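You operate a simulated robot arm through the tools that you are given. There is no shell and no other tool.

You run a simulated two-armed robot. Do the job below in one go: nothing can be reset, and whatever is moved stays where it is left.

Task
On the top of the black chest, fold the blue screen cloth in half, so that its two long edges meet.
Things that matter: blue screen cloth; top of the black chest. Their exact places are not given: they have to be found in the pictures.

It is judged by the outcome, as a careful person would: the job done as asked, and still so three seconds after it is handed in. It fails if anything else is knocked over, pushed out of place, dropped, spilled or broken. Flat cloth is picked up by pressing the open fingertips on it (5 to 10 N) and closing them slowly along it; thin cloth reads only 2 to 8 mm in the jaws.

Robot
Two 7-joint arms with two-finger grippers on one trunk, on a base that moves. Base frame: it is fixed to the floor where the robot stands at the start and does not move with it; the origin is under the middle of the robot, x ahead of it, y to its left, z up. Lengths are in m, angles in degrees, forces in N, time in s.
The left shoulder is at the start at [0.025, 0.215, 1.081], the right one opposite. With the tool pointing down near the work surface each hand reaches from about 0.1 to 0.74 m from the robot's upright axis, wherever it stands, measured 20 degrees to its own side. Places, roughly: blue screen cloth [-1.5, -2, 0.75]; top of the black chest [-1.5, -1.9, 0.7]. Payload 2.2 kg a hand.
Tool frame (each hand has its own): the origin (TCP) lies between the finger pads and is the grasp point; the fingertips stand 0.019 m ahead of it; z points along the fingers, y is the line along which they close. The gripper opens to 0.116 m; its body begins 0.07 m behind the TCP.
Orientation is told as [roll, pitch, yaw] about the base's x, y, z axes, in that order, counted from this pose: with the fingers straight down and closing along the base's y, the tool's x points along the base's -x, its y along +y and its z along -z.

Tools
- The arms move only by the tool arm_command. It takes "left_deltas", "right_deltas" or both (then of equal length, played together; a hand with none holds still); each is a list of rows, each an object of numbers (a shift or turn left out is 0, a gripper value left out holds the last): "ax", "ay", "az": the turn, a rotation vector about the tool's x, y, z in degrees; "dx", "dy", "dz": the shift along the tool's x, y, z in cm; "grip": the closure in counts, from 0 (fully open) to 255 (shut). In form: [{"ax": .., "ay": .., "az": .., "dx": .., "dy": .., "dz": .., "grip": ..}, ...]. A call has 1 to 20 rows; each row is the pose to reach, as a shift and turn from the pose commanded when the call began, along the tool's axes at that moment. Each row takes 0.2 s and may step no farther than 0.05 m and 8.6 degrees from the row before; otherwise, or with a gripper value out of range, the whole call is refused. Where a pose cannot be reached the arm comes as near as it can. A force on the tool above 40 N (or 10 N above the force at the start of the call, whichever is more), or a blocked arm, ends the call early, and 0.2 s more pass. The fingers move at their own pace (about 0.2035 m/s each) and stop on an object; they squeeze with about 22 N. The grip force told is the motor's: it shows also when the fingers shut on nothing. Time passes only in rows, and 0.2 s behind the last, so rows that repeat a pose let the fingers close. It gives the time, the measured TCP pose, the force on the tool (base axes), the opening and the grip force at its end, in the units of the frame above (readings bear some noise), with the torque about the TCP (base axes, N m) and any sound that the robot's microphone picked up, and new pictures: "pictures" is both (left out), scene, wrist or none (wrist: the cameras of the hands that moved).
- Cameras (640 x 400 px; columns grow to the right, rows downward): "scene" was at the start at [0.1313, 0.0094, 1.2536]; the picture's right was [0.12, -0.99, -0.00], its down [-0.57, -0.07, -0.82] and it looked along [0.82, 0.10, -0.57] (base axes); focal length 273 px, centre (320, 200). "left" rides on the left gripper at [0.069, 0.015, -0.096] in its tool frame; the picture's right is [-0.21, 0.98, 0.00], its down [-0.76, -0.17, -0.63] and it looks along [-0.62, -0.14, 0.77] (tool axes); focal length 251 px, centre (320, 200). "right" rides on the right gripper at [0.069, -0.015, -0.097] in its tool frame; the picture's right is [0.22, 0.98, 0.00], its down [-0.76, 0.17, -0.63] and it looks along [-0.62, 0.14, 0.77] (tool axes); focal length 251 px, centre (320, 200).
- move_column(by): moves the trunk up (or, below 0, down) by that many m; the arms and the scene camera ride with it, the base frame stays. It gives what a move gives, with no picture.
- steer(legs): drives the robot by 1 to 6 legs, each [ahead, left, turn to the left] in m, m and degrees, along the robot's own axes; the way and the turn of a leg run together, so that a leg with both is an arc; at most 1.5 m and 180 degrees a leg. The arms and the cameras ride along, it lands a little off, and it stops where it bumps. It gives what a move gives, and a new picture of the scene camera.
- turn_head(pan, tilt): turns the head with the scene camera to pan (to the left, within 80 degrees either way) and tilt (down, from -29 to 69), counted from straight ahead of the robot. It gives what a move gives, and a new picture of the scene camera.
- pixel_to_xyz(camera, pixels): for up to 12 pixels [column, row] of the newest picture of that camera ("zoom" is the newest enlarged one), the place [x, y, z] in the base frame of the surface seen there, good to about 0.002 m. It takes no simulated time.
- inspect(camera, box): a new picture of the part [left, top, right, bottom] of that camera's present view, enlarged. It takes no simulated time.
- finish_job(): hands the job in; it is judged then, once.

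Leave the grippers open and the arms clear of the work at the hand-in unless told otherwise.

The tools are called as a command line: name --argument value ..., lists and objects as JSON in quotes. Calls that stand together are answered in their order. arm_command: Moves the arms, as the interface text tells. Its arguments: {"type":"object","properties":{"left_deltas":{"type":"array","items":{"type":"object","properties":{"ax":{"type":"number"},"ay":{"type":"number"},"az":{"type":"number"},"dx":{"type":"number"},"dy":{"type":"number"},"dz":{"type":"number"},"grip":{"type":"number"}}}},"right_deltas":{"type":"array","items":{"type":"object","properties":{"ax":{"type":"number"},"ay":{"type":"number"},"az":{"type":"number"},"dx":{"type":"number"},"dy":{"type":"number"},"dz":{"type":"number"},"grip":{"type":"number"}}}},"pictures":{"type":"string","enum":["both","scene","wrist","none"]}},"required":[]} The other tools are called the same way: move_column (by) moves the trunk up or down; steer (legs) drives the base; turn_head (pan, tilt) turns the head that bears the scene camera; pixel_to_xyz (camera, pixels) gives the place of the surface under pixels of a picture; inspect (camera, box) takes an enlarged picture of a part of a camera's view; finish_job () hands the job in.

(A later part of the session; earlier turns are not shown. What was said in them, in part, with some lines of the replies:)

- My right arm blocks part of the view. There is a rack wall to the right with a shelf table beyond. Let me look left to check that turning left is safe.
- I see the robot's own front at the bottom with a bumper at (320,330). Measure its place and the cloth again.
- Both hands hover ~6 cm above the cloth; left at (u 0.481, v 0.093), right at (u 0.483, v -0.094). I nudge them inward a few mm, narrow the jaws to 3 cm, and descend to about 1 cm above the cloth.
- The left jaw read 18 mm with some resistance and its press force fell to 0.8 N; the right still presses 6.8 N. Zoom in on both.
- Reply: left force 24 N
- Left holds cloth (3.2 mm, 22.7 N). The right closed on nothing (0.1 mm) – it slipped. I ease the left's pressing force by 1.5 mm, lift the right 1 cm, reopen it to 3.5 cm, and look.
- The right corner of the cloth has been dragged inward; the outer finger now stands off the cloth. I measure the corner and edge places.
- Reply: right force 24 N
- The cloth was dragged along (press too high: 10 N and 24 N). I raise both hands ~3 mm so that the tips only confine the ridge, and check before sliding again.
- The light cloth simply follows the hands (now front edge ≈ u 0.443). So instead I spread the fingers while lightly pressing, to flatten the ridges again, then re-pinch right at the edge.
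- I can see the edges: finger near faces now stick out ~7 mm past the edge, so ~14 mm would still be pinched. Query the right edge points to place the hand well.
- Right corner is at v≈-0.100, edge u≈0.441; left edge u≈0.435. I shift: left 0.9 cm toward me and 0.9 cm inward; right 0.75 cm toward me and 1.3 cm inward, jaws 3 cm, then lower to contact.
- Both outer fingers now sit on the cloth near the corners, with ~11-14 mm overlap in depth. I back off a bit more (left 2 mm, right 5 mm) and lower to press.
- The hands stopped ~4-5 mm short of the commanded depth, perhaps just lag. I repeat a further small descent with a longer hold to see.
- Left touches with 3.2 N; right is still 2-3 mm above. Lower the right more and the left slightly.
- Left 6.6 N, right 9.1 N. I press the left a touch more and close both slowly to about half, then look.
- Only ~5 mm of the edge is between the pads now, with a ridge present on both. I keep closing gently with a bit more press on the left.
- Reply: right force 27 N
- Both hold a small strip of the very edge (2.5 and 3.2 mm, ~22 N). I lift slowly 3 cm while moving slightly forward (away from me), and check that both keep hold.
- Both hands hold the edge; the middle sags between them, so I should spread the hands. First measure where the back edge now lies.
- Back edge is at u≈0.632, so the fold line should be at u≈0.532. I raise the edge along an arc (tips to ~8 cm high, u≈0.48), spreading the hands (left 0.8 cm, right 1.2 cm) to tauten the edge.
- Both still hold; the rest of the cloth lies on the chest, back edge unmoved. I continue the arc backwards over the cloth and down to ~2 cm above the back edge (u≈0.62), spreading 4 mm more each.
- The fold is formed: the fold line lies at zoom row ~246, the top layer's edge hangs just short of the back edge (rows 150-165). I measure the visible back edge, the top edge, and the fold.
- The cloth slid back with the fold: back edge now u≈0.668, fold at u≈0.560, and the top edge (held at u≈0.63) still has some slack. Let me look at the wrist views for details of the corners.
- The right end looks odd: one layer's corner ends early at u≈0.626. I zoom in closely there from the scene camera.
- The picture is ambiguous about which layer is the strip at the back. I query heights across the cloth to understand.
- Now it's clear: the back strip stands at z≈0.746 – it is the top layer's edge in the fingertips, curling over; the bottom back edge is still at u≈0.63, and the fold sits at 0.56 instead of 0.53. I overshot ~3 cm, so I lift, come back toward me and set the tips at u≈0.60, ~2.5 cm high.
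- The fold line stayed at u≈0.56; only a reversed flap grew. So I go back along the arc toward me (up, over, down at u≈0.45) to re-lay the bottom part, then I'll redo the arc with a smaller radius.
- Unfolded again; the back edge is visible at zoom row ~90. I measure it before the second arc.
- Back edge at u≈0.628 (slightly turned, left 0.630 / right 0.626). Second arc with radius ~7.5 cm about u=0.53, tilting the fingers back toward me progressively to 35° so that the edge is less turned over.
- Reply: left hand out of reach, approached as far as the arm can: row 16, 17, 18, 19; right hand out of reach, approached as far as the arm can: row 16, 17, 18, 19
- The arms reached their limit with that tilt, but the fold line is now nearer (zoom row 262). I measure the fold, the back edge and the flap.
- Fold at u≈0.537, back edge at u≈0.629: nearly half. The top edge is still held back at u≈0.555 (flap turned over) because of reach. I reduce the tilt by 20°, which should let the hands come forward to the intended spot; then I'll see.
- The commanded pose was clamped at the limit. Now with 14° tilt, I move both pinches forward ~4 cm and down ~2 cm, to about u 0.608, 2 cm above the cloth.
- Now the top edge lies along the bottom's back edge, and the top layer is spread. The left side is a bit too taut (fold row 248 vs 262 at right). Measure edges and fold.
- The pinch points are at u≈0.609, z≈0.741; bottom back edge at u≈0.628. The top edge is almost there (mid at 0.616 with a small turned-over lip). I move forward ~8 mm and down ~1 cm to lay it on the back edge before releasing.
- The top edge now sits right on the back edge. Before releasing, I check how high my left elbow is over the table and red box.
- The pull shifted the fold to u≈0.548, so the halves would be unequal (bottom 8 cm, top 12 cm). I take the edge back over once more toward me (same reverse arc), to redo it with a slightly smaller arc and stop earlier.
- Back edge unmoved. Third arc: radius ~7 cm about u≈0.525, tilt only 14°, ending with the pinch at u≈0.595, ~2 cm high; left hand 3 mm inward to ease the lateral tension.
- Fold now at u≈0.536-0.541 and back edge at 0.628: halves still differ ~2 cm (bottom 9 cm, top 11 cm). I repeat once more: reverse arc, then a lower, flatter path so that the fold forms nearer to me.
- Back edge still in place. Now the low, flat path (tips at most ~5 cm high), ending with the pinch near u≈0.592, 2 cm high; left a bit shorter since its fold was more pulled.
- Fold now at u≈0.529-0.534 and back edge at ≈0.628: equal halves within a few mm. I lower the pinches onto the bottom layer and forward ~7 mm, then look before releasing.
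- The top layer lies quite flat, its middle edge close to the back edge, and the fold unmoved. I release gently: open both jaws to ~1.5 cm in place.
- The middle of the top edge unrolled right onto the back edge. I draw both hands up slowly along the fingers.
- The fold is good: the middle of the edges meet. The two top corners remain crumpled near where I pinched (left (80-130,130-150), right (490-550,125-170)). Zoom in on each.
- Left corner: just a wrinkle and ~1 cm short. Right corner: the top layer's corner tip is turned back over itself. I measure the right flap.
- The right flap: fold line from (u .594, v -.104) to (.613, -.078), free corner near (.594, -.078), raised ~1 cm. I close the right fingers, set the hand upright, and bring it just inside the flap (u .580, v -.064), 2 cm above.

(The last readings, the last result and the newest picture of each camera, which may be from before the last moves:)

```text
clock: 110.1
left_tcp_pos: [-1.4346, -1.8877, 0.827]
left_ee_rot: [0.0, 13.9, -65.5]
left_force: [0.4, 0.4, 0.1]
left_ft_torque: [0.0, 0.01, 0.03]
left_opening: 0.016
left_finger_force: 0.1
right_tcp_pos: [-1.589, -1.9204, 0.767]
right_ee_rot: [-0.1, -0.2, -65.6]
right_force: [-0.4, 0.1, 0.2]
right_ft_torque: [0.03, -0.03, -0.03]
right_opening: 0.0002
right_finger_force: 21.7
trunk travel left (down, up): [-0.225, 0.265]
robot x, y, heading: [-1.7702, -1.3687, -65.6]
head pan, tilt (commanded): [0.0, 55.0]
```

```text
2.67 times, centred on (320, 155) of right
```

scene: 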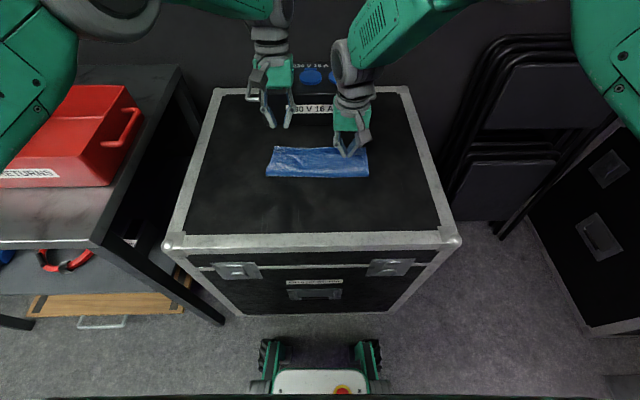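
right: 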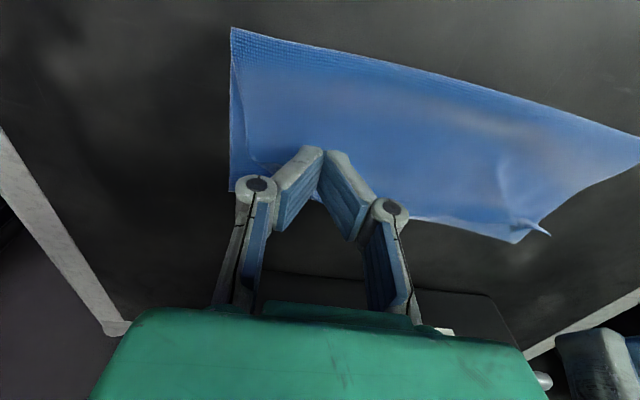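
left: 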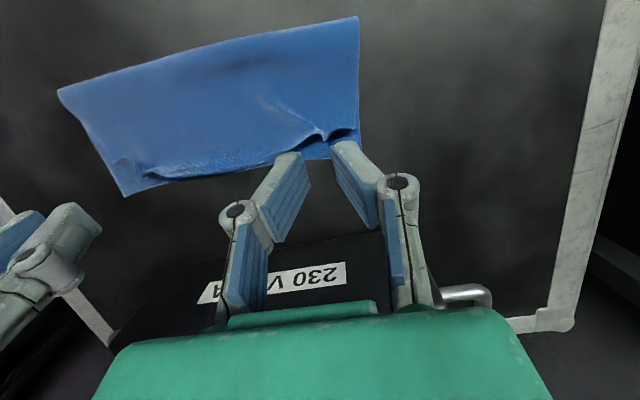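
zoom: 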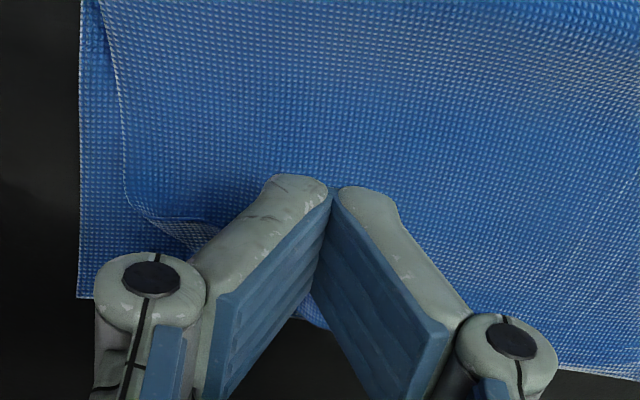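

Positioned inside the flap. I lower to just above the top layer (TCP z≈0.745), then sweep outward toward the corner (forward 3.3 cm, right 4.1 cm) to turn the flap over.

arm_command --right_deltas '[{"dz": 1.0}, {"dz": 1.8}, {"dz": 2.2}, {"dz": 2.3}, {"dx": -0.5, "dy": -0.6, "dz": 2.3}, {"dx": -1.0, "dy": -1.2, "dz": 2.3}, {"dx": -1.5, "dy": -1.8, "dz": 2.3}, {"dx": -2.0, "dy": -2.4, "dz": 2.3}, {"dx": -2.5, "dy": -3.0, "dz": 2.3}, {"dx": -3.0, "dy": -3.6, "dz": 2.3}, {"dx": -3.3, "dy": -4.1, "dz": 2.3}, {"dx": -3.3, "dy": -4.1, "dz": 2.3}]' --pictures "both"

inspect --camera "scene" --box '[260, 125, 380, 200]'

inspect --camera "right" --box '[200, 80, 440, 230]'

```text
clock: 112.7
left_tcp_pos: [-1.435, -1.8887, 0.827]
left_ee_rot: [0.0, 14.0, -65.7]
left_force: [0.1, 0.2, -0.3]
left_ft_torque: [0.0, 0.0, 0.04]
left_opening: 0.0162
left_finger_force: 0.0
right_tcp_pos: [-1.612, -1.9681, 0.744]
right_ee_rot: [0.0, -0.1, -65.6]
right_force: [0.3, 0.3, 0.6]
right_ft_torque: [-0.01, -0.01, -0.01]
right_opening: 0.0
right_finger_force: 22.0
trunk travel left (down, up): [-0.225, 0.265]
robot x, y, heading: [-1.7702, -1.3695, -65.6]
head pan, tilt (commanded): [0.0, 55.0]
```

scene: 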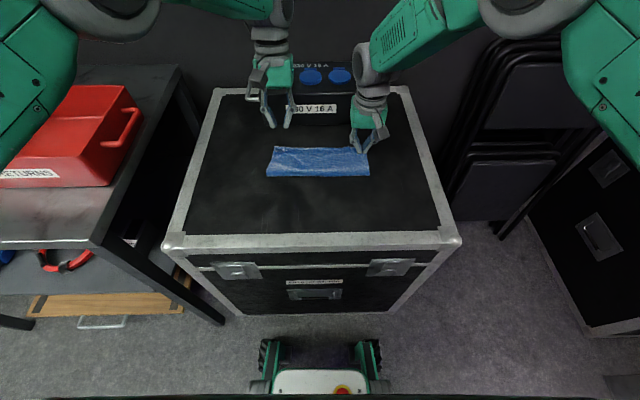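
right: 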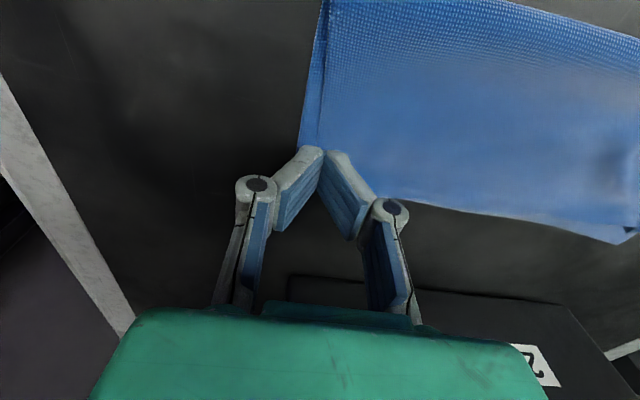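

```text
5.33 times, centred on (320, 162) of scene
```

zoom: 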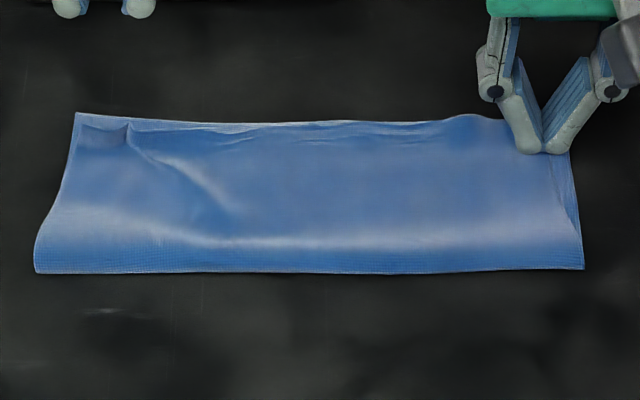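

```text
2.67 times, centred on (320, 155) of right
```

zoom: 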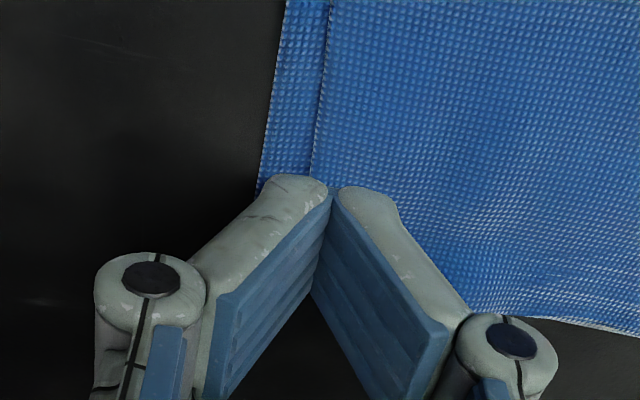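

The flap appears turned over and the corner smooth. I raise the right hand straight up and look.

arm_command --right_deltas '[{"dz": -1.0}, {"dz": -2.5}, {"dz": -4.5}, {"dz": -6.5}, {"dz": -6.5}]' --pictures "both"

inspect --camera "scene" --box '[332, 138, 380, 168]'

inspect --camera "right" --box '[240, 40, 480, 190]'

```text
clock: 113.9
left_tcp_pos: [-1.4349, -1.8891, 0.8268]
left_ee_rot: [0.0, 14.1, -65.6]
left_force: [-0.1, -0.5, -0.3]
left_ft_torque: [0.01, 0.02, 0.01]
left_opening: 0.0161
left_finger_force: 0.2
right_tcp_pos: [-1.6134, -1.9678, 0.8083]
right_ee_rot: [0.0, 0.0, -65.6]
right_force: [-0.4, -0.6, 0.7]
right_ft_torque: [0.03, -0.05, -0.01]
right_opening: 0.0
right_finger_force: 22.2
trunk travel left (down, up): [-0.225, 0.265]
robot x, y, heading: [-1.7695, -1.3686, -65.7]
head pan, tilt (commanded): [0.0, 55.0]
```

scene: 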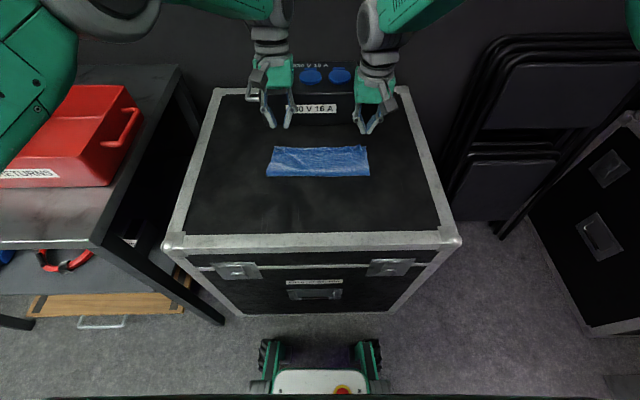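
right: 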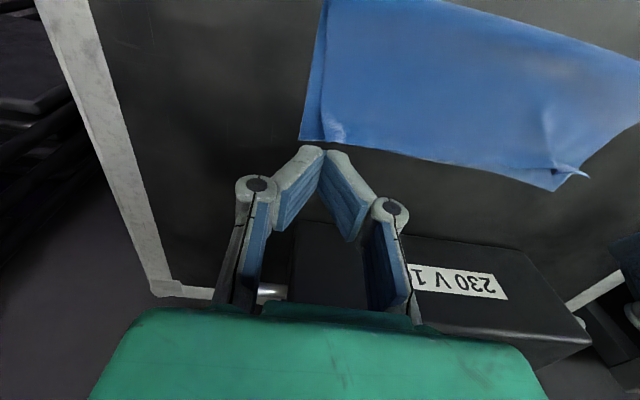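

```text
13.33 times, centred on (356, 153) of scene
```

zoom: 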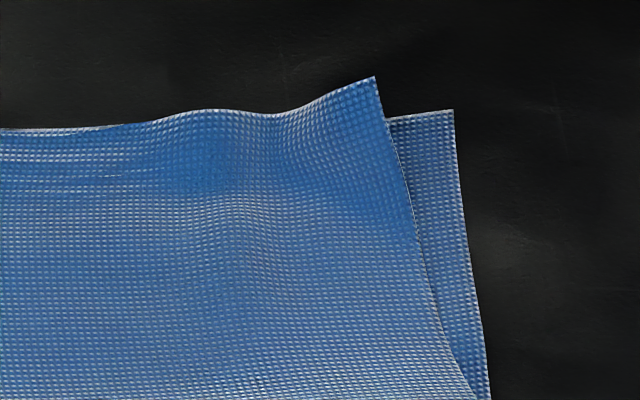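

```text
2.67 times, centred on (360, 115) of right
```

zoom: 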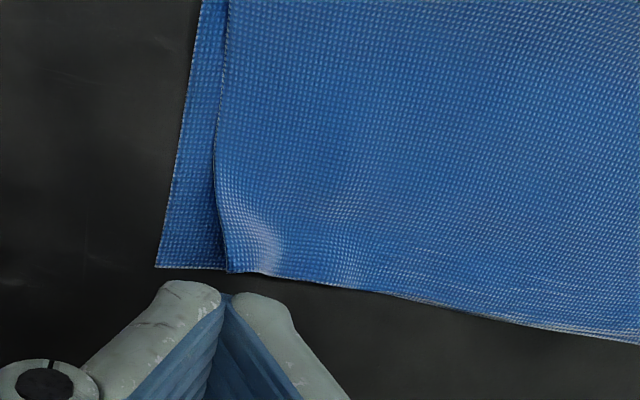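

The right corner is now neat (about 1 cm inside sideways, edges meeting). Now the left corner: measure its wrinkle and corner.

inspect --camera "scene" --box '[262, 138, 310, 168]'

pixel_to_xyz --camera "zoom" --pixels '[[163, 107], [176, 150], [230, 155], [293, 140], [320, 160], [400, 155], [345, 230], [430, 260], [520, 330], [300, 130], [450, 145], [200, 250]]'

```text
13.33 times, centred on (286, 153) of scene
```

zoom: 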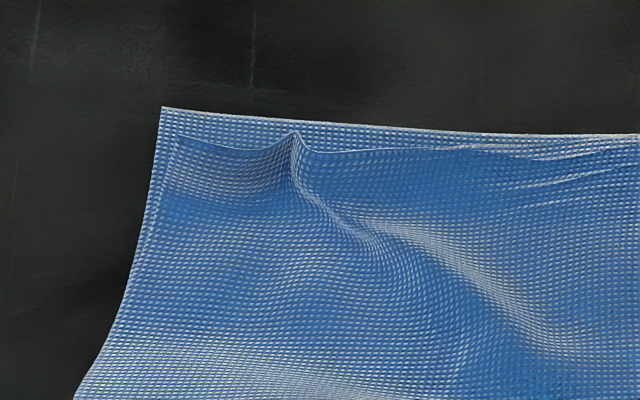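

```text
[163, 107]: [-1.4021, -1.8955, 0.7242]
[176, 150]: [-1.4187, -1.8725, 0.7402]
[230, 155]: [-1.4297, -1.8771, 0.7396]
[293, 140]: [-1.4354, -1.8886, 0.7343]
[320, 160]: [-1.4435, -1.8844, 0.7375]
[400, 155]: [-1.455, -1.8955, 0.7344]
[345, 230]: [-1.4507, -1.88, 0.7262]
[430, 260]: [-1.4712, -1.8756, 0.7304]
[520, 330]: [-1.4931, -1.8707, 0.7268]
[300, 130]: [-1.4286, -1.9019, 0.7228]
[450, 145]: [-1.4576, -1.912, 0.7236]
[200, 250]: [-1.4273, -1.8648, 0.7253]
```

The left corner stands up ~1.5 cm and is ~2.5 cm short (top corner at u .606, v .111; bottom corner at u .634, v .117). I do the same sweep with the left hand: close the fingers, upright, and come above (u .575, v .058).

arm_command --left_deltas '[{"ay": -3.5, "dx": 0.6, "dy": -0.8, "dz": 0.5, "grip": 255}, {"ay": -7, "dx": 1.2, "dy": -1.6, "dz": 1.5, "grip": 255}, {"ay": -10.5, "dx": 1.8, "dy": -2.4, "dz": 3.0, "grip": 255}, {"ay": -14, "dx": 2.4, "dy": -3.2, "dz": 5.0, "grip": 255}, {"ay": -14, "dx": 2.4, "dy": -3.2, "dz": 6.7, "grip": 255}, {"ay": -14, "dx": 2.4, "dy": -3.2, "dz": 6.7, "grip": 255}]' --pictures "both"

inspect --camera "left" --box '[200, 80, 440, 230]'

```text
clock: 115.3
left_tcp_pos: [-1.481, -1.8634, 0.7682]
left_ee_rot: [0.0, -0.1, -65.7]
left_force: [0.4, -0.8, 0.1]
left_ft_torque: [-0.03, -0.02, -0.01]
left_opening: 0.0001
left_finger_force: 22.2
right_tcp_pos: [-1.6134, -1.9684, 0.8088]
right_ee_rot: [0.1, -0.1, -65.5]
right_force: [0.1, 0.5, -1.0]
right_ft_torque: [0.0, -0.02, 0.02]
right_opening: 0.0001
right_finger_force: 21.9
trunk travel left (down, up): [-0.225, 0.265]
robot x, y, heading: [-1.7722, -1.3691, -65.4]
head pan, tilt (commanded): [0.0, 55.0]
```

scene: 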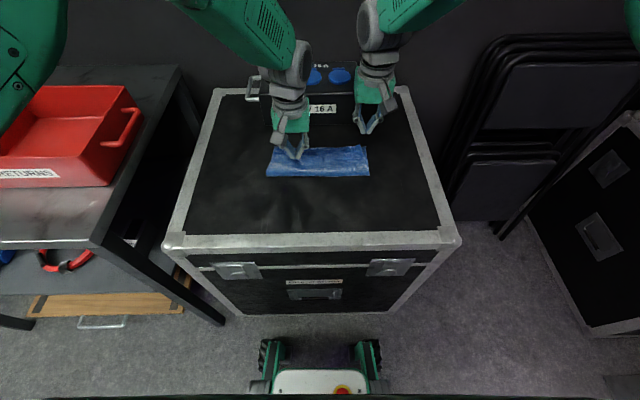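
left: 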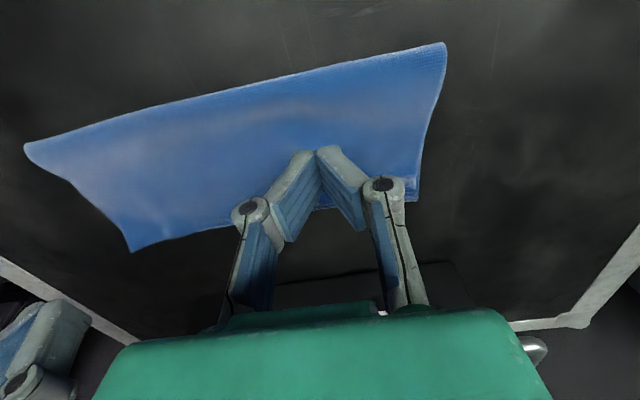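

```text
2.67 times, centred on (320, 155) of left
```

zoom: 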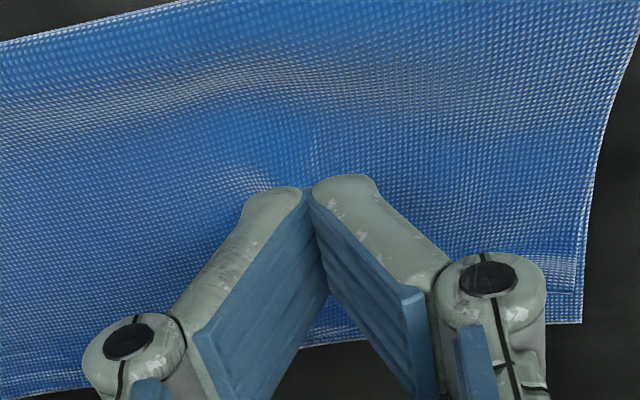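

In position (u .572, v .058). I lower to z≈0.744 and sweep outward to the back-left corner (forward 4.3 cm, left 4.6 cm).

arm_command --left_deltas '[{"dz": 1.0}, {"dz": 1.9}, {"dz": 2.3}, {"dz": 2.4}, {"dx": -0.5, "dy": 0.5, "dz": 2.4}, {"dx": -1.0, "dy": 1.0, "dz": 2.4}, {"dx": -1.5, "dy": 1.5, "dz": 2.4}, {"dx": -2.0, "dy": 2.1, "dz": 2.4}, {"dx": -2.5, "dy": 2.7, "dz": 2.4}, {"dx": -3.0, "dy": 3.2, "dz": 2.4}, {"dx": -3.5, "dy": 3.7, "dz": 2.4}, {"dx": -4.0, "dy": 4.2, "dz": 2.4}, {"dx": -4.3, "dy": 4.6, "dz": 2.4}, {"dx": -4.3, "dy": 4.6, "dz": 2.4}]' --pictures "both"

inspect --camera "scene" --box '[260, 125, 380, 200]'

```text
clock: 118.3
left_tcp_pos: [-1.4235, -1.8849, 0.7435]
left_ee_rot: [0.0, 0.0, -65.6]
left_force: [0.1, 0.1, 0.2]
left_ft_torque: [0.0, -0.01, -0.01]
left_opening: 0.0
left_finger_force: 22.2
right_tcp_pos: [-1.6144, -1.9679, 0.8086]
right_ee_rot: [0.0, 0.0, -65.6]
right_force: [0.2, -0.1, -0.2]
right_ft_torque: [-0.03, 0.01, 0.03]
right_opening: 0.0
right_finger_force: 21.6
trunk travel left (down, up): [-0.225, 0.265]
robot x, y, heading: [-1.771, -1.3693, -65.6]
head pan, tilt (commanded): [0.0, 55.0]
```

scene: 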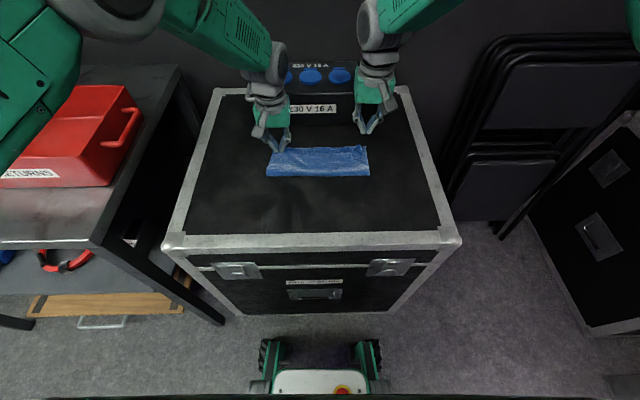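
left: 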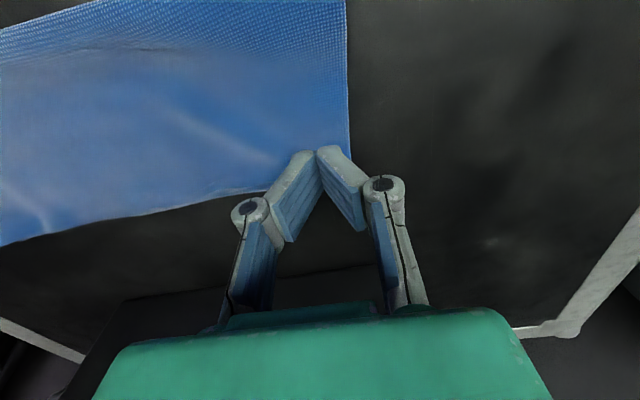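

```text
5.33 times, centred on (320, 162) of scene
```

zoom: 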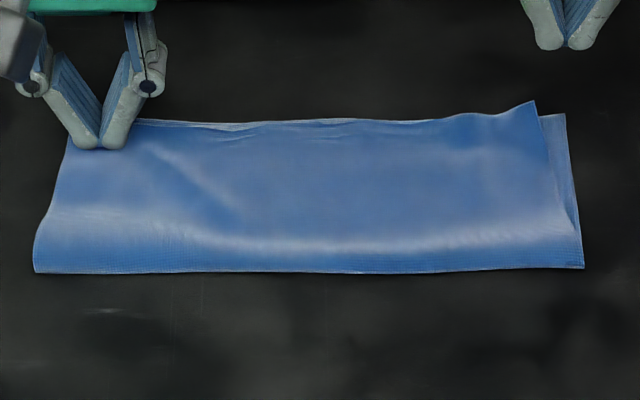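

The left corner looks smoothed. I raise the left hand and look at both corners.

arm_command --left_deltas '[{"dz": -1.0}, {"dz": -2.5}, {"dz": -4.5}, {"dz": -6.5}, {"dz": -6.5}]' --pictures "both"

inspect --camera "scene" --box '[260, 125, 380, 200]'

inspect --camera "left" --box '[180, 40, 420, 190]'

inspect --camera "scene" --box '[262, 138, 310, 168]'

```text
clock: 119.5
left_tcp_pos: [-1.4231, -1.8851, 0.8098]
left_ee_rot: [0.0, 0.0, -65.7]
left_force: [-0.5, -1.2, 0.4]
left_ft_torque: [-0.02, -0.02, 0.02]
left_opening: 0.0001
left_finger_force: 21.6
right_tcp_pos: [-1.6141, -1.9678, 0.8081]
right_ee_rot: [0.0, 0.0, -65.6]
right_force: [-0.1, 0.6, 0.3]
right_ft_torque: [-0.02, 0.0, 0.03]
right_opening: 0.0
right_finger_force: 22.0
trunk travel left (down, up): [-0.225, 0.265]
robot x, y, heading: [-1.7704, -1.3671, -65.3]
head pan, tilt (commanded): [0.0, 55.0]
```

scene: 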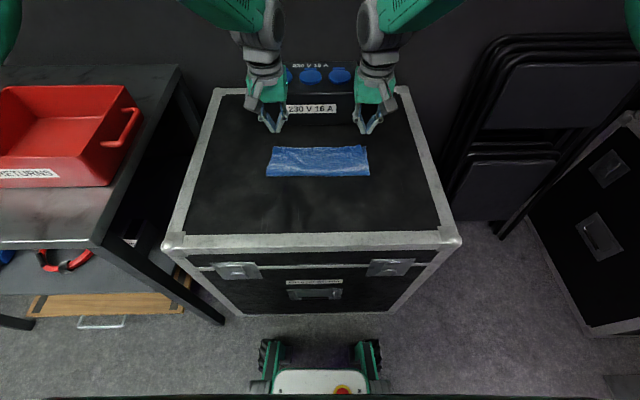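
left: 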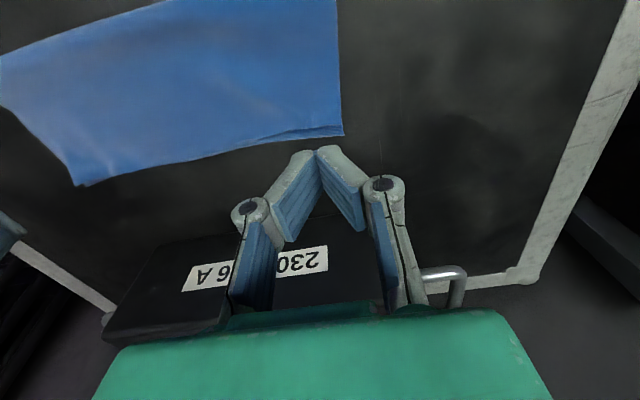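

```text
5.33 times, centred on (320, 162) of scene
```

zoom: 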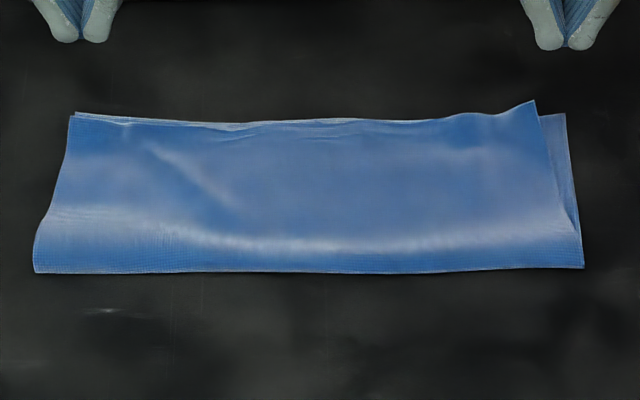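

```text
2.67 times, centred on (300, 115) of left
```

zoom: 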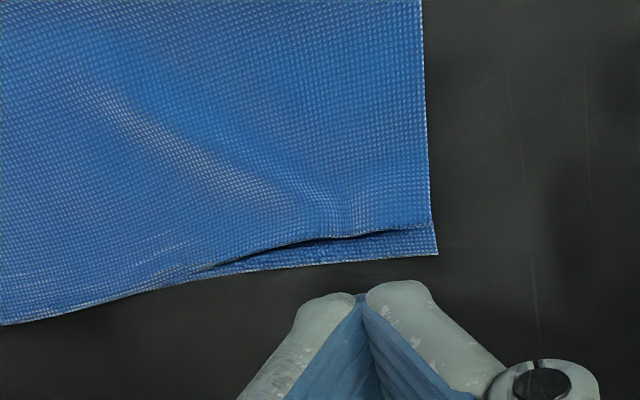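

```text
13.33 times, centred on (286, 153) of scene
```

zoom: 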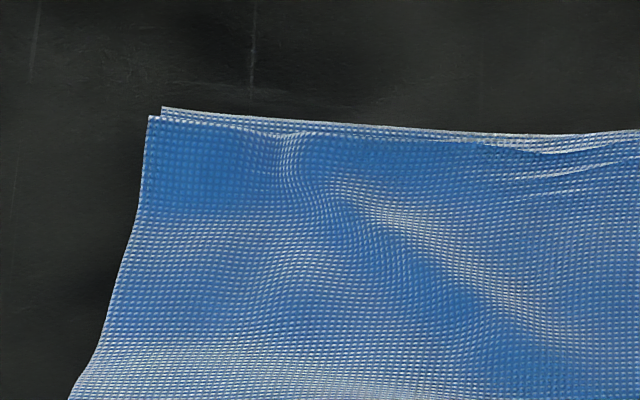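

Now the folded cloth looks neat. I measure how well the corners and edges meet.

pixel_to_xyz --camera "zoom" --pixels '[[163, 109], [152, 120], [290, 137], [300, 120], [450, 145], [450, 133], [560, 152], [560, 136], [100, 330]]'

inspect --camera "scene" --box '[332, 138, 380, 168]'

pixel_to_xyz --camera "zoom" --pixels '[[373, 80], [378, 95], [452, 113], [395, 120], [270, 115], [200, 112], [100, 128], [20, 130], [475, 380], [485, 385]]'

```text
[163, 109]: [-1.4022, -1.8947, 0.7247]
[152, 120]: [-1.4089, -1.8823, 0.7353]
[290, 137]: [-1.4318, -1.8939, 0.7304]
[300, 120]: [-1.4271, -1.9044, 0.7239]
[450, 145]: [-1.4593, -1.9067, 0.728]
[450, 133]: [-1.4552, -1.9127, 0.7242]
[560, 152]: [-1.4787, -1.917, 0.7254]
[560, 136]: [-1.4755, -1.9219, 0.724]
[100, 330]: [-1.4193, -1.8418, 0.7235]
```

```text
13.33 times, centred on (356, 153) of scene
```

zoom: 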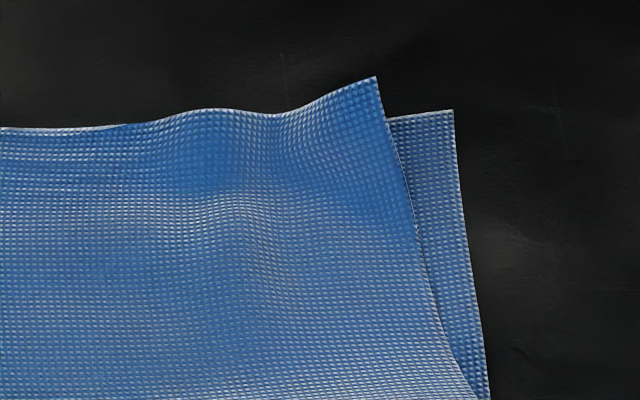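

```text
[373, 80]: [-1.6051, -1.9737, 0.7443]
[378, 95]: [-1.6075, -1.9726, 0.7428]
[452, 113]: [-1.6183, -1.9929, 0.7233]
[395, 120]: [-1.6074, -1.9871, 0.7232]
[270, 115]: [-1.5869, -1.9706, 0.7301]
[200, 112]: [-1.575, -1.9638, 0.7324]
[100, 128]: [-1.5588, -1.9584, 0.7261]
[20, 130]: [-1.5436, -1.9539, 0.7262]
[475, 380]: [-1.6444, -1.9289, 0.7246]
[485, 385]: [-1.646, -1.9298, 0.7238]
```

Edges meet within ~1 cm; but the corners still stand up (left z .735, right z .744) and the right one is ~2 cm inward. I do another light outward sweep with both hands to stretch out and flatten the corners.

arm_command --left_deltas '[{"dx": 0.8, "dy": -1.0, "dz": 0.5}, {"dx": 1.6, "dy": -2.0, "dz": 2.0}, {"dx": 2.4, "dy": -3.0, "dz": 4.0}, {"dx": 2.4, "dy": -3.0, "dz": 5.5}, {"dx": 2.4, "dy": -3.0, "dz": 6.3}, {"dx": 2.4, "dy": -3.0, "dz": 6.7}, {"dx": 2.0, "dy": -2.5, "dz": 6.7}, {"dx": 1.6, "dy": -2.0, "dz": 6.7}, {"dx": 1.2, "dy": -1.4, "dz": 6.7}, {"dx": 0.8, "dy": -0.8, "dz": 6.7}, {"dx": 0.4, "dy": -0.2, "dz": 6.7}, {"dx": 0.1, "dy": 0.4, "dz": 6.7}, {"dx": 0, "dy": 0.8, "dz": 6.7}, {"dx": 0, "dy": 0.8, "dz": 6.7}]' --right_deltas '[{"dx": 0.5, "dy": 1.1, "dz": 0.5}, {"dx": 1.0, "dy": 2.2, "dz": 2.0}, {"dx": 1.4, "dy": 3.4, "dz": 4.0}, {"dx": 1.4, "dy": 3.4, "dz": 5.4}, {"dx": 1.4, "dy": 3.4, "dz": 6.2}, {"dx": 1.4, "dy": 3.4, "dz": 6.55}, {"dx": 1.1, "dy": 2.8, "dz": 6.55}, {"dx": 0.8, "dy": 2.2, "dz": 6.55}, {"dx": 0.5, "dy": 1.6, "dz": 6.55}, {"dx": 0.2, "dy": 1.0, "dz": 6.55}, {"dx": 0, "dy": 0.4, "dz": 6.55}, {"dx": -0.3, "dy": -0.2, "dz": 6.55}, {"dx": -0.5, "dy": -0.7, "dz": 6.55}, {"dx": -0.5, "dy": -0.7, "dz": 6.55}]' --pictures "both"

inspect --camera "scene" --box '[260, 125, 380, 200]'

```text
clock: 122.5
left_tcp_pos: [-1.4156, -1.8825, 0.7425]
left_ee_rot: [0.0, 0.0, -65.6]
left_force: [-0.3, 0.0, 0.0]
left_ft_torque: [0.03, 0.04, -0.04]
left_opening: 0.0
left_finger_force: 21.9
right_tcp_pos: [-1.6168, -1.9753, 0.7436]
right_ee_rot: [0.0, 0.0, -65.6]
right_force: [0.6, 0.0, -0.3]
right_ft_torque: [0.03, -0.01, 0.0]
right_opening: 0.0
right_finger_force: 21.7
trunk travel left (down, up): [-0.225, 0.265]
robot x, y, heading: [-1.7699, -1.3648, -65.8]
head pan, tilt (commanded): [0.0, 55.0]
```

scene: 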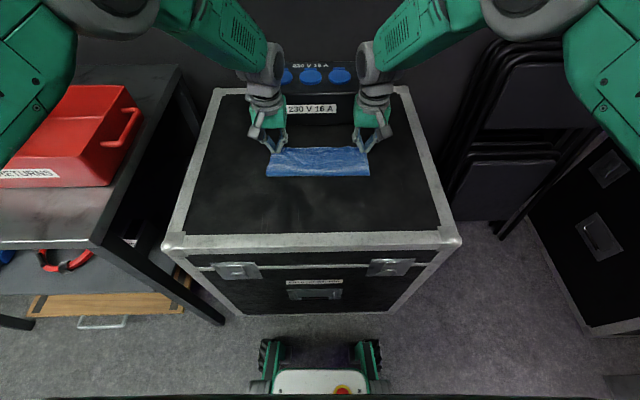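
right: 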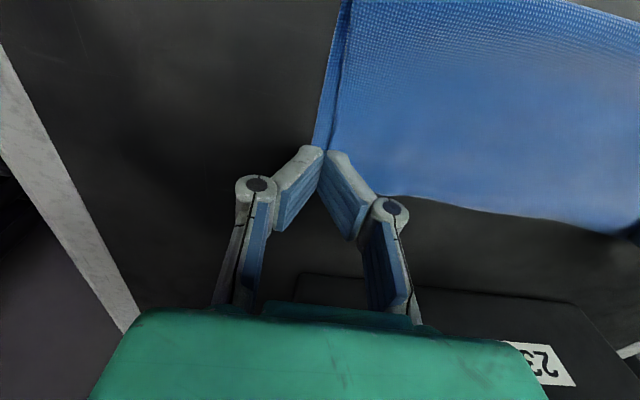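
left: 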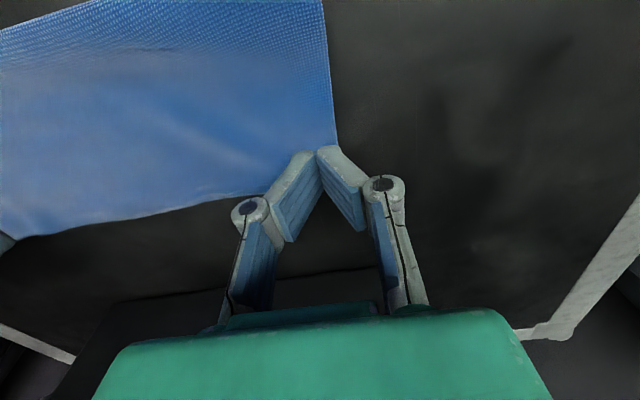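

```text
5.33 times, centred on (320, 162) of scene
```

zoom: 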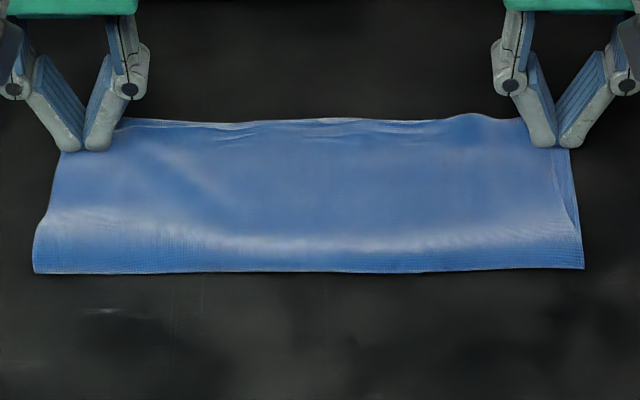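

No pressing force yet (they only brushed). With the tips on the corners, I press down lightly ~3 mm, drag outward 4 mm, and hold.

arm_command --left_deltas '[{"dz": 0.15}, {"dz": 0.3}, {"dz": 0.35, "dy": 0.2, "dx": -0.1}, {"dz": 0.35, "dy": 0.4, "dx": -0.2}, {"dz": 0.35, "dy": 0.5, "dx": -0.3}, {"dz": 0.35, "dy": 0.5, "dx": -0.3}]' --right_deltas '[{"dz": 0.2}, {"dz": 0.4}, {"dz": 0.45, "dy": -0.2}, {"dz": 0.45, "dy": -0.4}, {"dz": 0.45, "dy": -0.6}, {"dz": 0.45, "dy": -0.6}]' --pictures "scene"

```text
clock: 123.9
left_tcp_pos: [-1.4088, -1.8821, 0.7393]
left_ee_rot: [0.0, -0.2, -65.6]
left_force: [-3.3, -1.7, 6.0]
left_ft_torque: [-0.02, 0.08, 0.01]
left_opening: 0.0
left_finger_force: 21.8
right_tcp_pos: [-1.6216, -1.9777, 0.7393]
right_ee_rot: [0.1, -0.2, -65.6]
right_force: [6.6, 2.5, 10.6]
right_ft_torque: [0.11, -0.18, 0.02]
right_opening: 0.0
right_finger_force: 22.0
trunk travel left (down, up): [-0.225, 0.265]
robot x, y, heading: [-1.7709, -1.3679, -65.6]
head pan, tilt (commanded): [0.0, 55.0]
```

scene: 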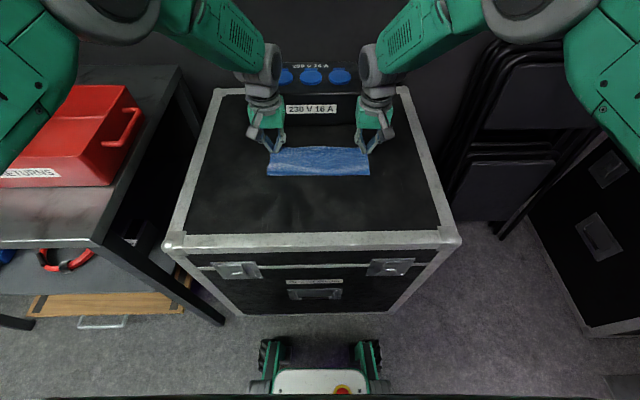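

The corners are pressed (6 N left, 10.6 N right) with the cloth stretched lightly outward. I lift both hands straight up and look.

arm_command --left_deltas '[{"dz": -0.5}, {"dz": -1.5}, {"dz": -3.0}, {"dz": -5.0}, {"dz": -7.0}, {"dz": -7.0}]' --right_deltas '[{"dz": -0.5}, {"dz": -1.5}, {"dz": -3.0}, {"dz": -5.0}, {"dz": -7.0}, {"dz": -7.0}]' --pictures "both"

inspect --camera "scene" --box '[260, 125, 380, 200]'

inspect --camera "scene" --box '[332, 138, 380, 168]'

pixel_to_xyz --camera "zoom" --pixels '[[373, 85], [378, 95], [452, 113], [395, 120], [270, 115], [200, 112], [100, 128], [20, 130], [475, 380], [485, 385]]'

```text
clock: 125.3
left_tcp_pos: [-1.4092, -1.883, 0.8088]
left_ee_rot: [0.1, 0.0, -65.7]
left_force: [0.2, 0.9, 0.3]
left_ft_torque: [0.03, 0.01, 0.01]
left_opening: 0.0001
left_finger_force: 21.9
right_tcp_pos: [-1.6241, -1.9787, 0.8082]
right_ee_rot: [-0.1, -0.1, -65.7]
right_force: [-0.4, 0.6, 0.3]
right_ft_torque: [0.01, 0.01, -0.01]
right_opening: 0.0002
right_finger_force: 22.1
trunk travel left (down, up): [-0.225, 0.265]
robot x, y, heading: [-1.7712, -1.3718, -65.4]
head pan, tilt (commanded): [0.0, 55.0]
```

scene: 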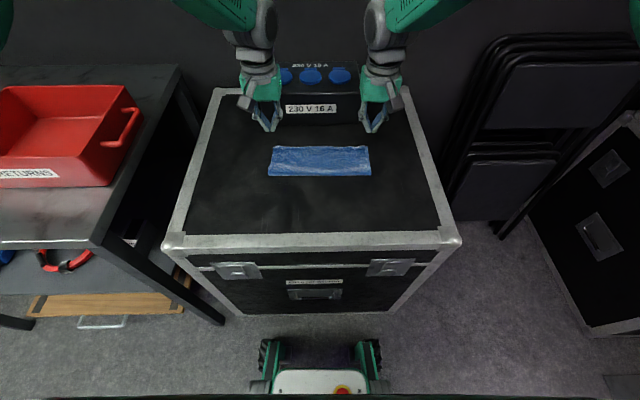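
right: 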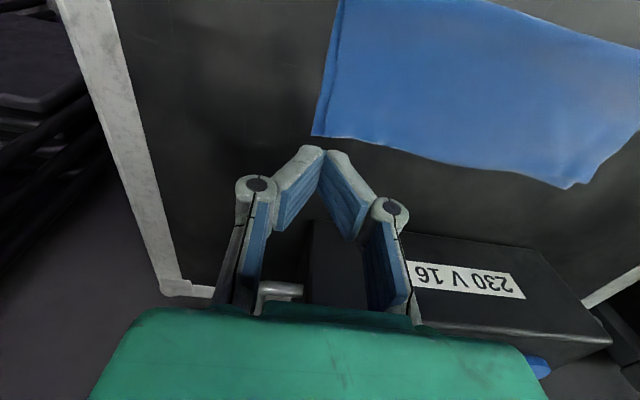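
left: 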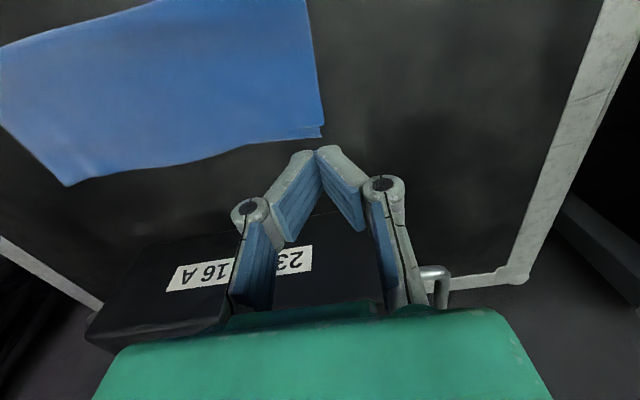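

```text
5.33 times, centred on (320, 162) of scene
```

zoom: 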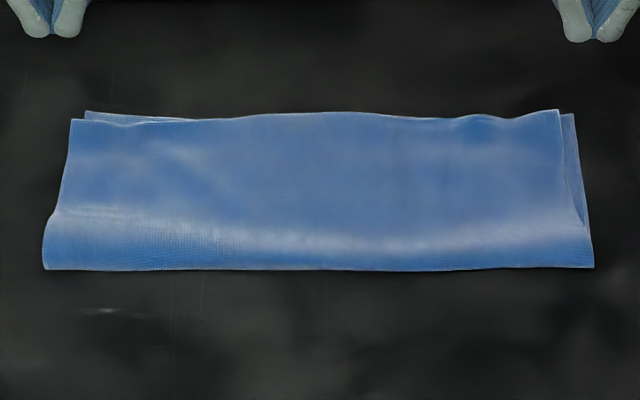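

```text
13.33 times, centred on (356, 153) of scene
```

zoom: 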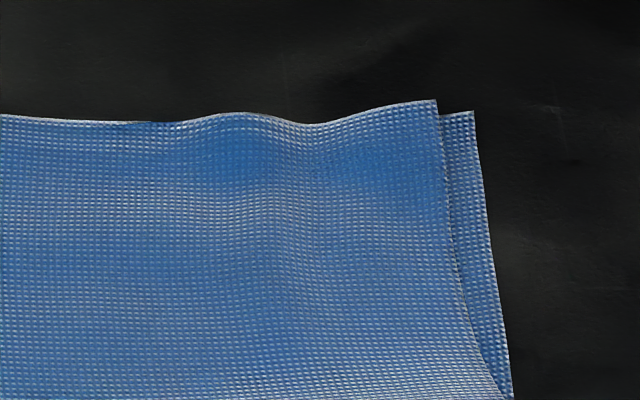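

```text
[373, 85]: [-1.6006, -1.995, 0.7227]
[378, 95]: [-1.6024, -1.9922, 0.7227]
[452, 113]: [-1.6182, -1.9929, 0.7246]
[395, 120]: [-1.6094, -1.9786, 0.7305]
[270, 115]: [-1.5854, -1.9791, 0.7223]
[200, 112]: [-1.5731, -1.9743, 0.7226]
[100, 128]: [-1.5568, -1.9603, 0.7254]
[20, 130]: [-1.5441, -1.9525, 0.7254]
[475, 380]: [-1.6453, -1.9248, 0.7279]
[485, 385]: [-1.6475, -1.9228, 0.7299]
```

Much neater. Measure the corners and the edge gaps now.

pixel_to_xyz --camera "zoom" --pixels '[[434, 104], [470, 114], [320, 127], [250, 117], [150, 124], [60, 122], [500, 380]]'

inspect --camera "scene" --box '[262, 138, 310, 168]'

pixel_to_xyz --camera "zoom" --pixels '[[190, 103], [168, 125], [290, 132], [290, 118], [400, 124], [450, 125], [520, 117], [600, 114], [130, 300], [100, 370]]'

inspect --camera "left" --box '[0, 80, 360, 220]'

inspect --camera "right" --box '[280, 60, 640, 200]'

```text
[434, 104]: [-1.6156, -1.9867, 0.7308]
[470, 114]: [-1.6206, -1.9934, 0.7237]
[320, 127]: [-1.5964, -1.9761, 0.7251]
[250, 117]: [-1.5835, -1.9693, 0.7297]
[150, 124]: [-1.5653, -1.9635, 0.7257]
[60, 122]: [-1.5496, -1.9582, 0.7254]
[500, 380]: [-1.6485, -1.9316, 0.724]
```

```text
13.33 times, centred on (286, 153) of scene
```

zoom: 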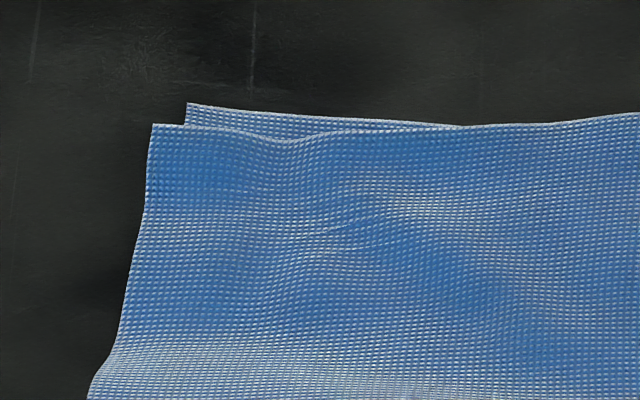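

```text
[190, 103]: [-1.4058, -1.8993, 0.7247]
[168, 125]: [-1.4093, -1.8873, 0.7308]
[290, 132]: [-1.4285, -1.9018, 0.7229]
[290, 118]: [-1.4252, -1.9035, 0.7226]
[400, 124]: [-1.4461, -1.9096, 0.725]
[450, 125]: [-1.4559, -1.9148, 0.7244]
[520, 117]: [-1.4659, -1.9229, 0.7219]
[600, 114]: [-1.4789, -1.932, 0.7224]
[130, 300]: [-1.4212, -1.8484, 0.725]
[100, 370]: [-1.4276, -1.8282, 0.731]
```

```text
1.78 times, centred on (180, 150) of left
```

zoom: 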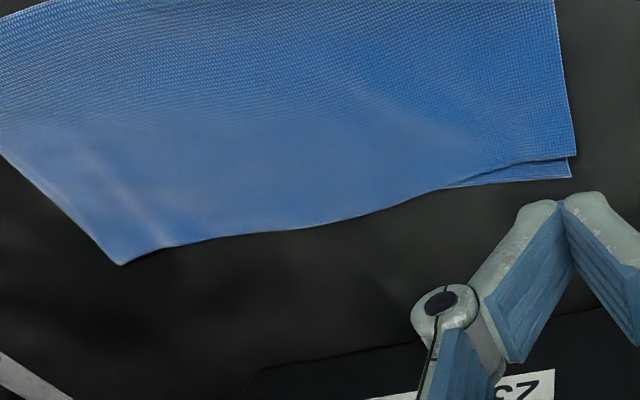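

```text
1.78 times, centred on (460, 130) of right
```

zoom: 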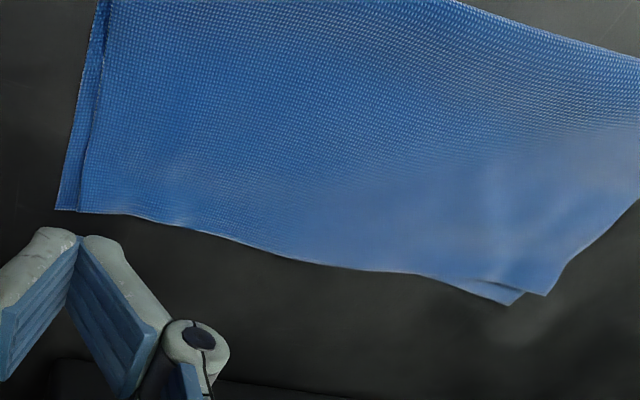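

The long edges now meet within a few mm in the middle and right; only the left top corner is ~1.2 cm short. One more light brush with the left fingertips, forward and slightly left, then lift.

arm_command --left_deltas '[{"dx": 1.0, "dy": -0.9, "dz": 0.5}, {"dx": 2.0, "dy": -1.8, "dz": 2.0}, {"dx": 3.2, "dy": -2.75, "dz": 4.0}, {"dx": 3.2, "dy": -2.75, "dz": 5.5}, {"dx": 3.2, "dy": -2.75, "dz": 6.3}, {"dx": 3.2, "dy": -2.75, "dz": 6.7}, {"dx": 2.7, "dy": -2.4, "dz": 6.75}, {"dx": 2.2, "dy": -2.1, "dz": 6.75}, {"dx": 1.7, "dy": -1.8, "dz": 6.75}, {"dx": 1.2, "dy": -1.5, "dz": 6.75}, {"dx": 0.7, "dy": -1.2, "dz": 6.75}, {"dx": 0.2, "dy": -0.9, "dz": 6.75}, {"dx": -0.2, "dy": -0.7, "dz": 6.75}, {"dx": -0.3, "dy": -0.7, "dz": 6.75}, {"dx": -0.3, "dy": -0.7, "dz": 5.8}, {"dx": -0.3, "dy": -0.7, "dz": 4.0}, {"dx": -0.3, "dy": -0.7, "dz": 1.5}, {"dx": -0.3, "dy": -0.7, "dz": 0}]' --pictures "both"

inspect --camera "scene" --box '[260, 125, 380, 200]'

inspect --camera "scene" --box '[262, 138, 310, 168]'

```text
clock: 129.1
left_tcp_pos: [-1.4152, -1.8872, 0.8098]
left_ee_rot: [0.0, -0.1, -65.6]
left_force: [-0.6, -0.1, -0.2]
left_ft_torque: [0.02, 0.0, 0.01]
left_opening: 0.0
left_finger_force: 22.1
right_tcp_pos: [-1.6225, -1.9792, 0.8087]
right_ee_rot: [0.0, -0.1, -65.6]
right_force: [0.7, 0.3, 0.0]
right_ft_torque: [-0.01, 0.02, -0.01]
right_opening: 0.0
right_finger_force: 21.6
trunk travel left (down, up): [-0.225, 0.265]
robot x, y, heading: [-1.7733, -1.3702, -65.3]
head pan, tilt (commanded): [0.0, 55.0]
```

scene: 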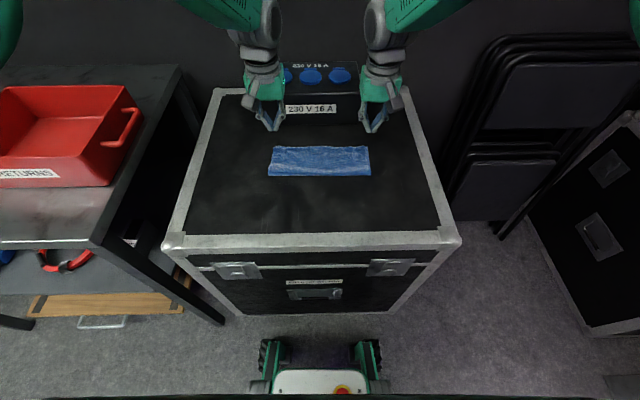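
left: 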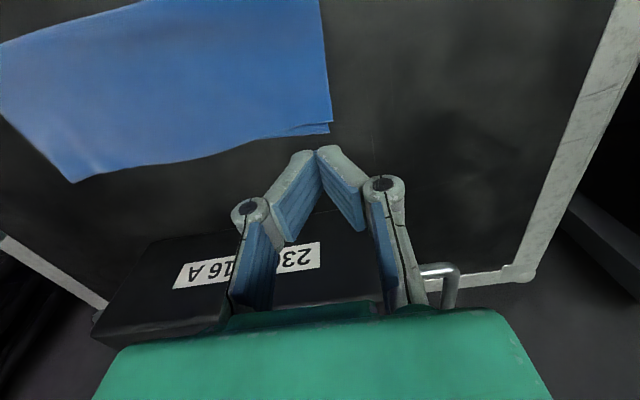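

```text
5.33 times, centred on (320, 162) of scene
```

zoom: 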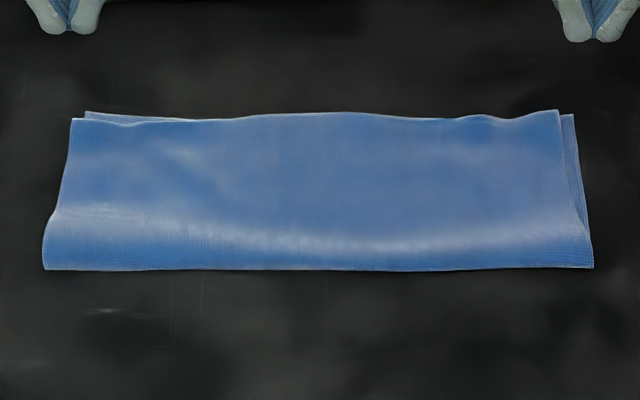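

```text
13.33 times, centred on (286, 153) of scene
```

zoom: 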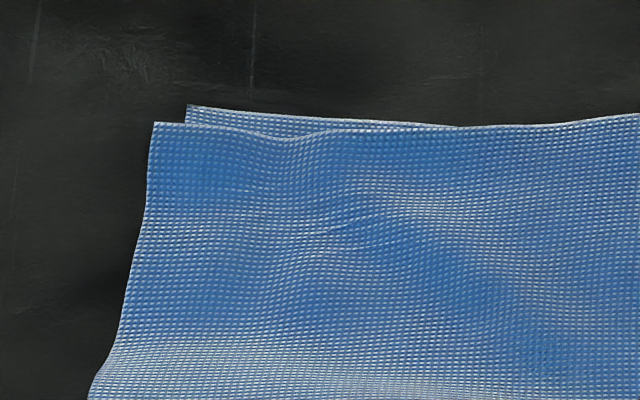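

The fold is good: edges meet along the length, with at most ~1 cm at the left corner. I now lift both hands well clear, open the grippers, and move them apart to the starting posture.

arm_command --left_deltas '[{"dz": -2}, {"dz": -4}, {"dz": -6.5}, {"dz": -9}, {"dz": -11.5}, {"dz": -14, "grip": 120}, {"dz": -15, "dy": 2, "dx": 1.0, "grip": 0}, {"dz": -15, "dy": 5, "dx": 2.0, "grip": 0}, {"dz": -15, "dy": 8, "dx": 3.5, "grip": 0}, {"dz": -15, "dy": 11, "dx": 5.0, "grip": 0}, {"dz": -15, "dy": 13, "dx": 6.0, "grip": 0}, {"dz": -15, "dy": 13, "dx": 6.0, "grip": 0}]' --right_deltas '[{"dz": -2}, {"dz": -4}, {"dz": -6.5}, {"dz": -9}, {"dz": -11.5}, {"dz": -14, "grip": 120}, {"dz": -15, "dy": -2, "dx": 1.0, "grip": 0}, {"dz": -15, "dy": -5, "dx": 2.0, "grip": 0}, {"dz": -15, "dy": -8, "dx": 3.5, "grip": 0}, {"dz": -15, "dy": -11, "dx": 5.0, "grip": 0}, {"dz": -15, "dy": -12, "dx": 6.0, "grip": 0}, {"dz": -15, "dy": -12, "dx": 6.0, "grip": 0}]' --pictures "scene"

inspect --camera "scene" --box '[260, 125, 380, 200]'

```text
clock: 131.7
left_tcp_pos: [-1.3207, -1.7799, 0.959]
left_ee_rot: [0.0, 0.1, -65.6]
left_force: [-0.5, 0.3, 0.0]
left_ft_torque: [0.02, 0.05, 0.01]
left_opening: 0.1159
left_finger_force: 0.0
right_tcp_pos: [-1.757, -1.9719, 0.9593]
right_ee_rot: [0.1, -0.1, -65.5]
right_force: [-0.4, -0.6, 0.0]
right_ft_torque: [0.02, 0.01, 0.03]
right_opening: 0.1157
right_finger_force: 0.1
trunk travel left (down, up): [-0.225, 0.265]
robot x, y, heading: [-1.7716, -1.3689, -65.4]
head pan, tilt (commanded): [0.0, 55.0]
```

scene: 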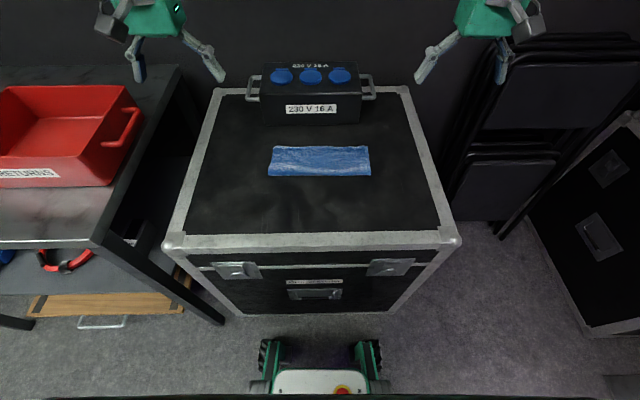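

```text
5.33 times, centred on (320, 162) of scene
```

zoom: 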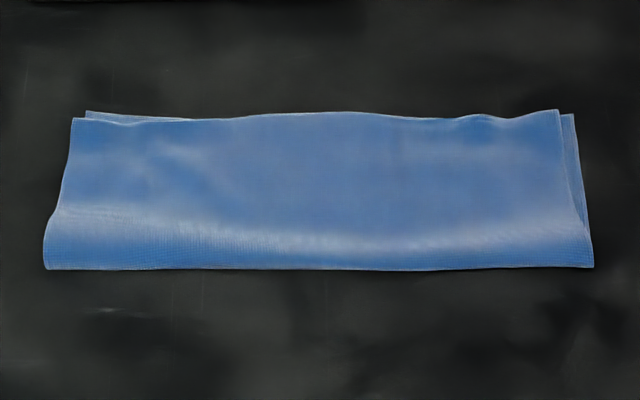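

The cloth lies folded in half with the long edges together on the chest. The box and red bin are undisturbed, the grippers are open, and the arms are clear. I hand the job in.

finish_job

```text
The job is handed in.
```

The blue screen cloth is folded in half on top of the black chest, with its two long edges meeting. The match is not perfect everywhere:

- **Long edges:** they meet to within a few millimetres in the middle, and to within about 1 cm at the right end.
- **Left corner:** the top layer stops about 1.2 cm short of the bottom corner. A last light brush did not close that gap.
- **Position:** the cloth slid a few centimetres toward the robot while I was gripping it, but it is still well inside the chest top.

The "230 V 16 A" box and the red bin look undisturbed in the final picture. The grippers are open and the arms are clear of the work. I handed it in after the last picture showed the cloth lying still.
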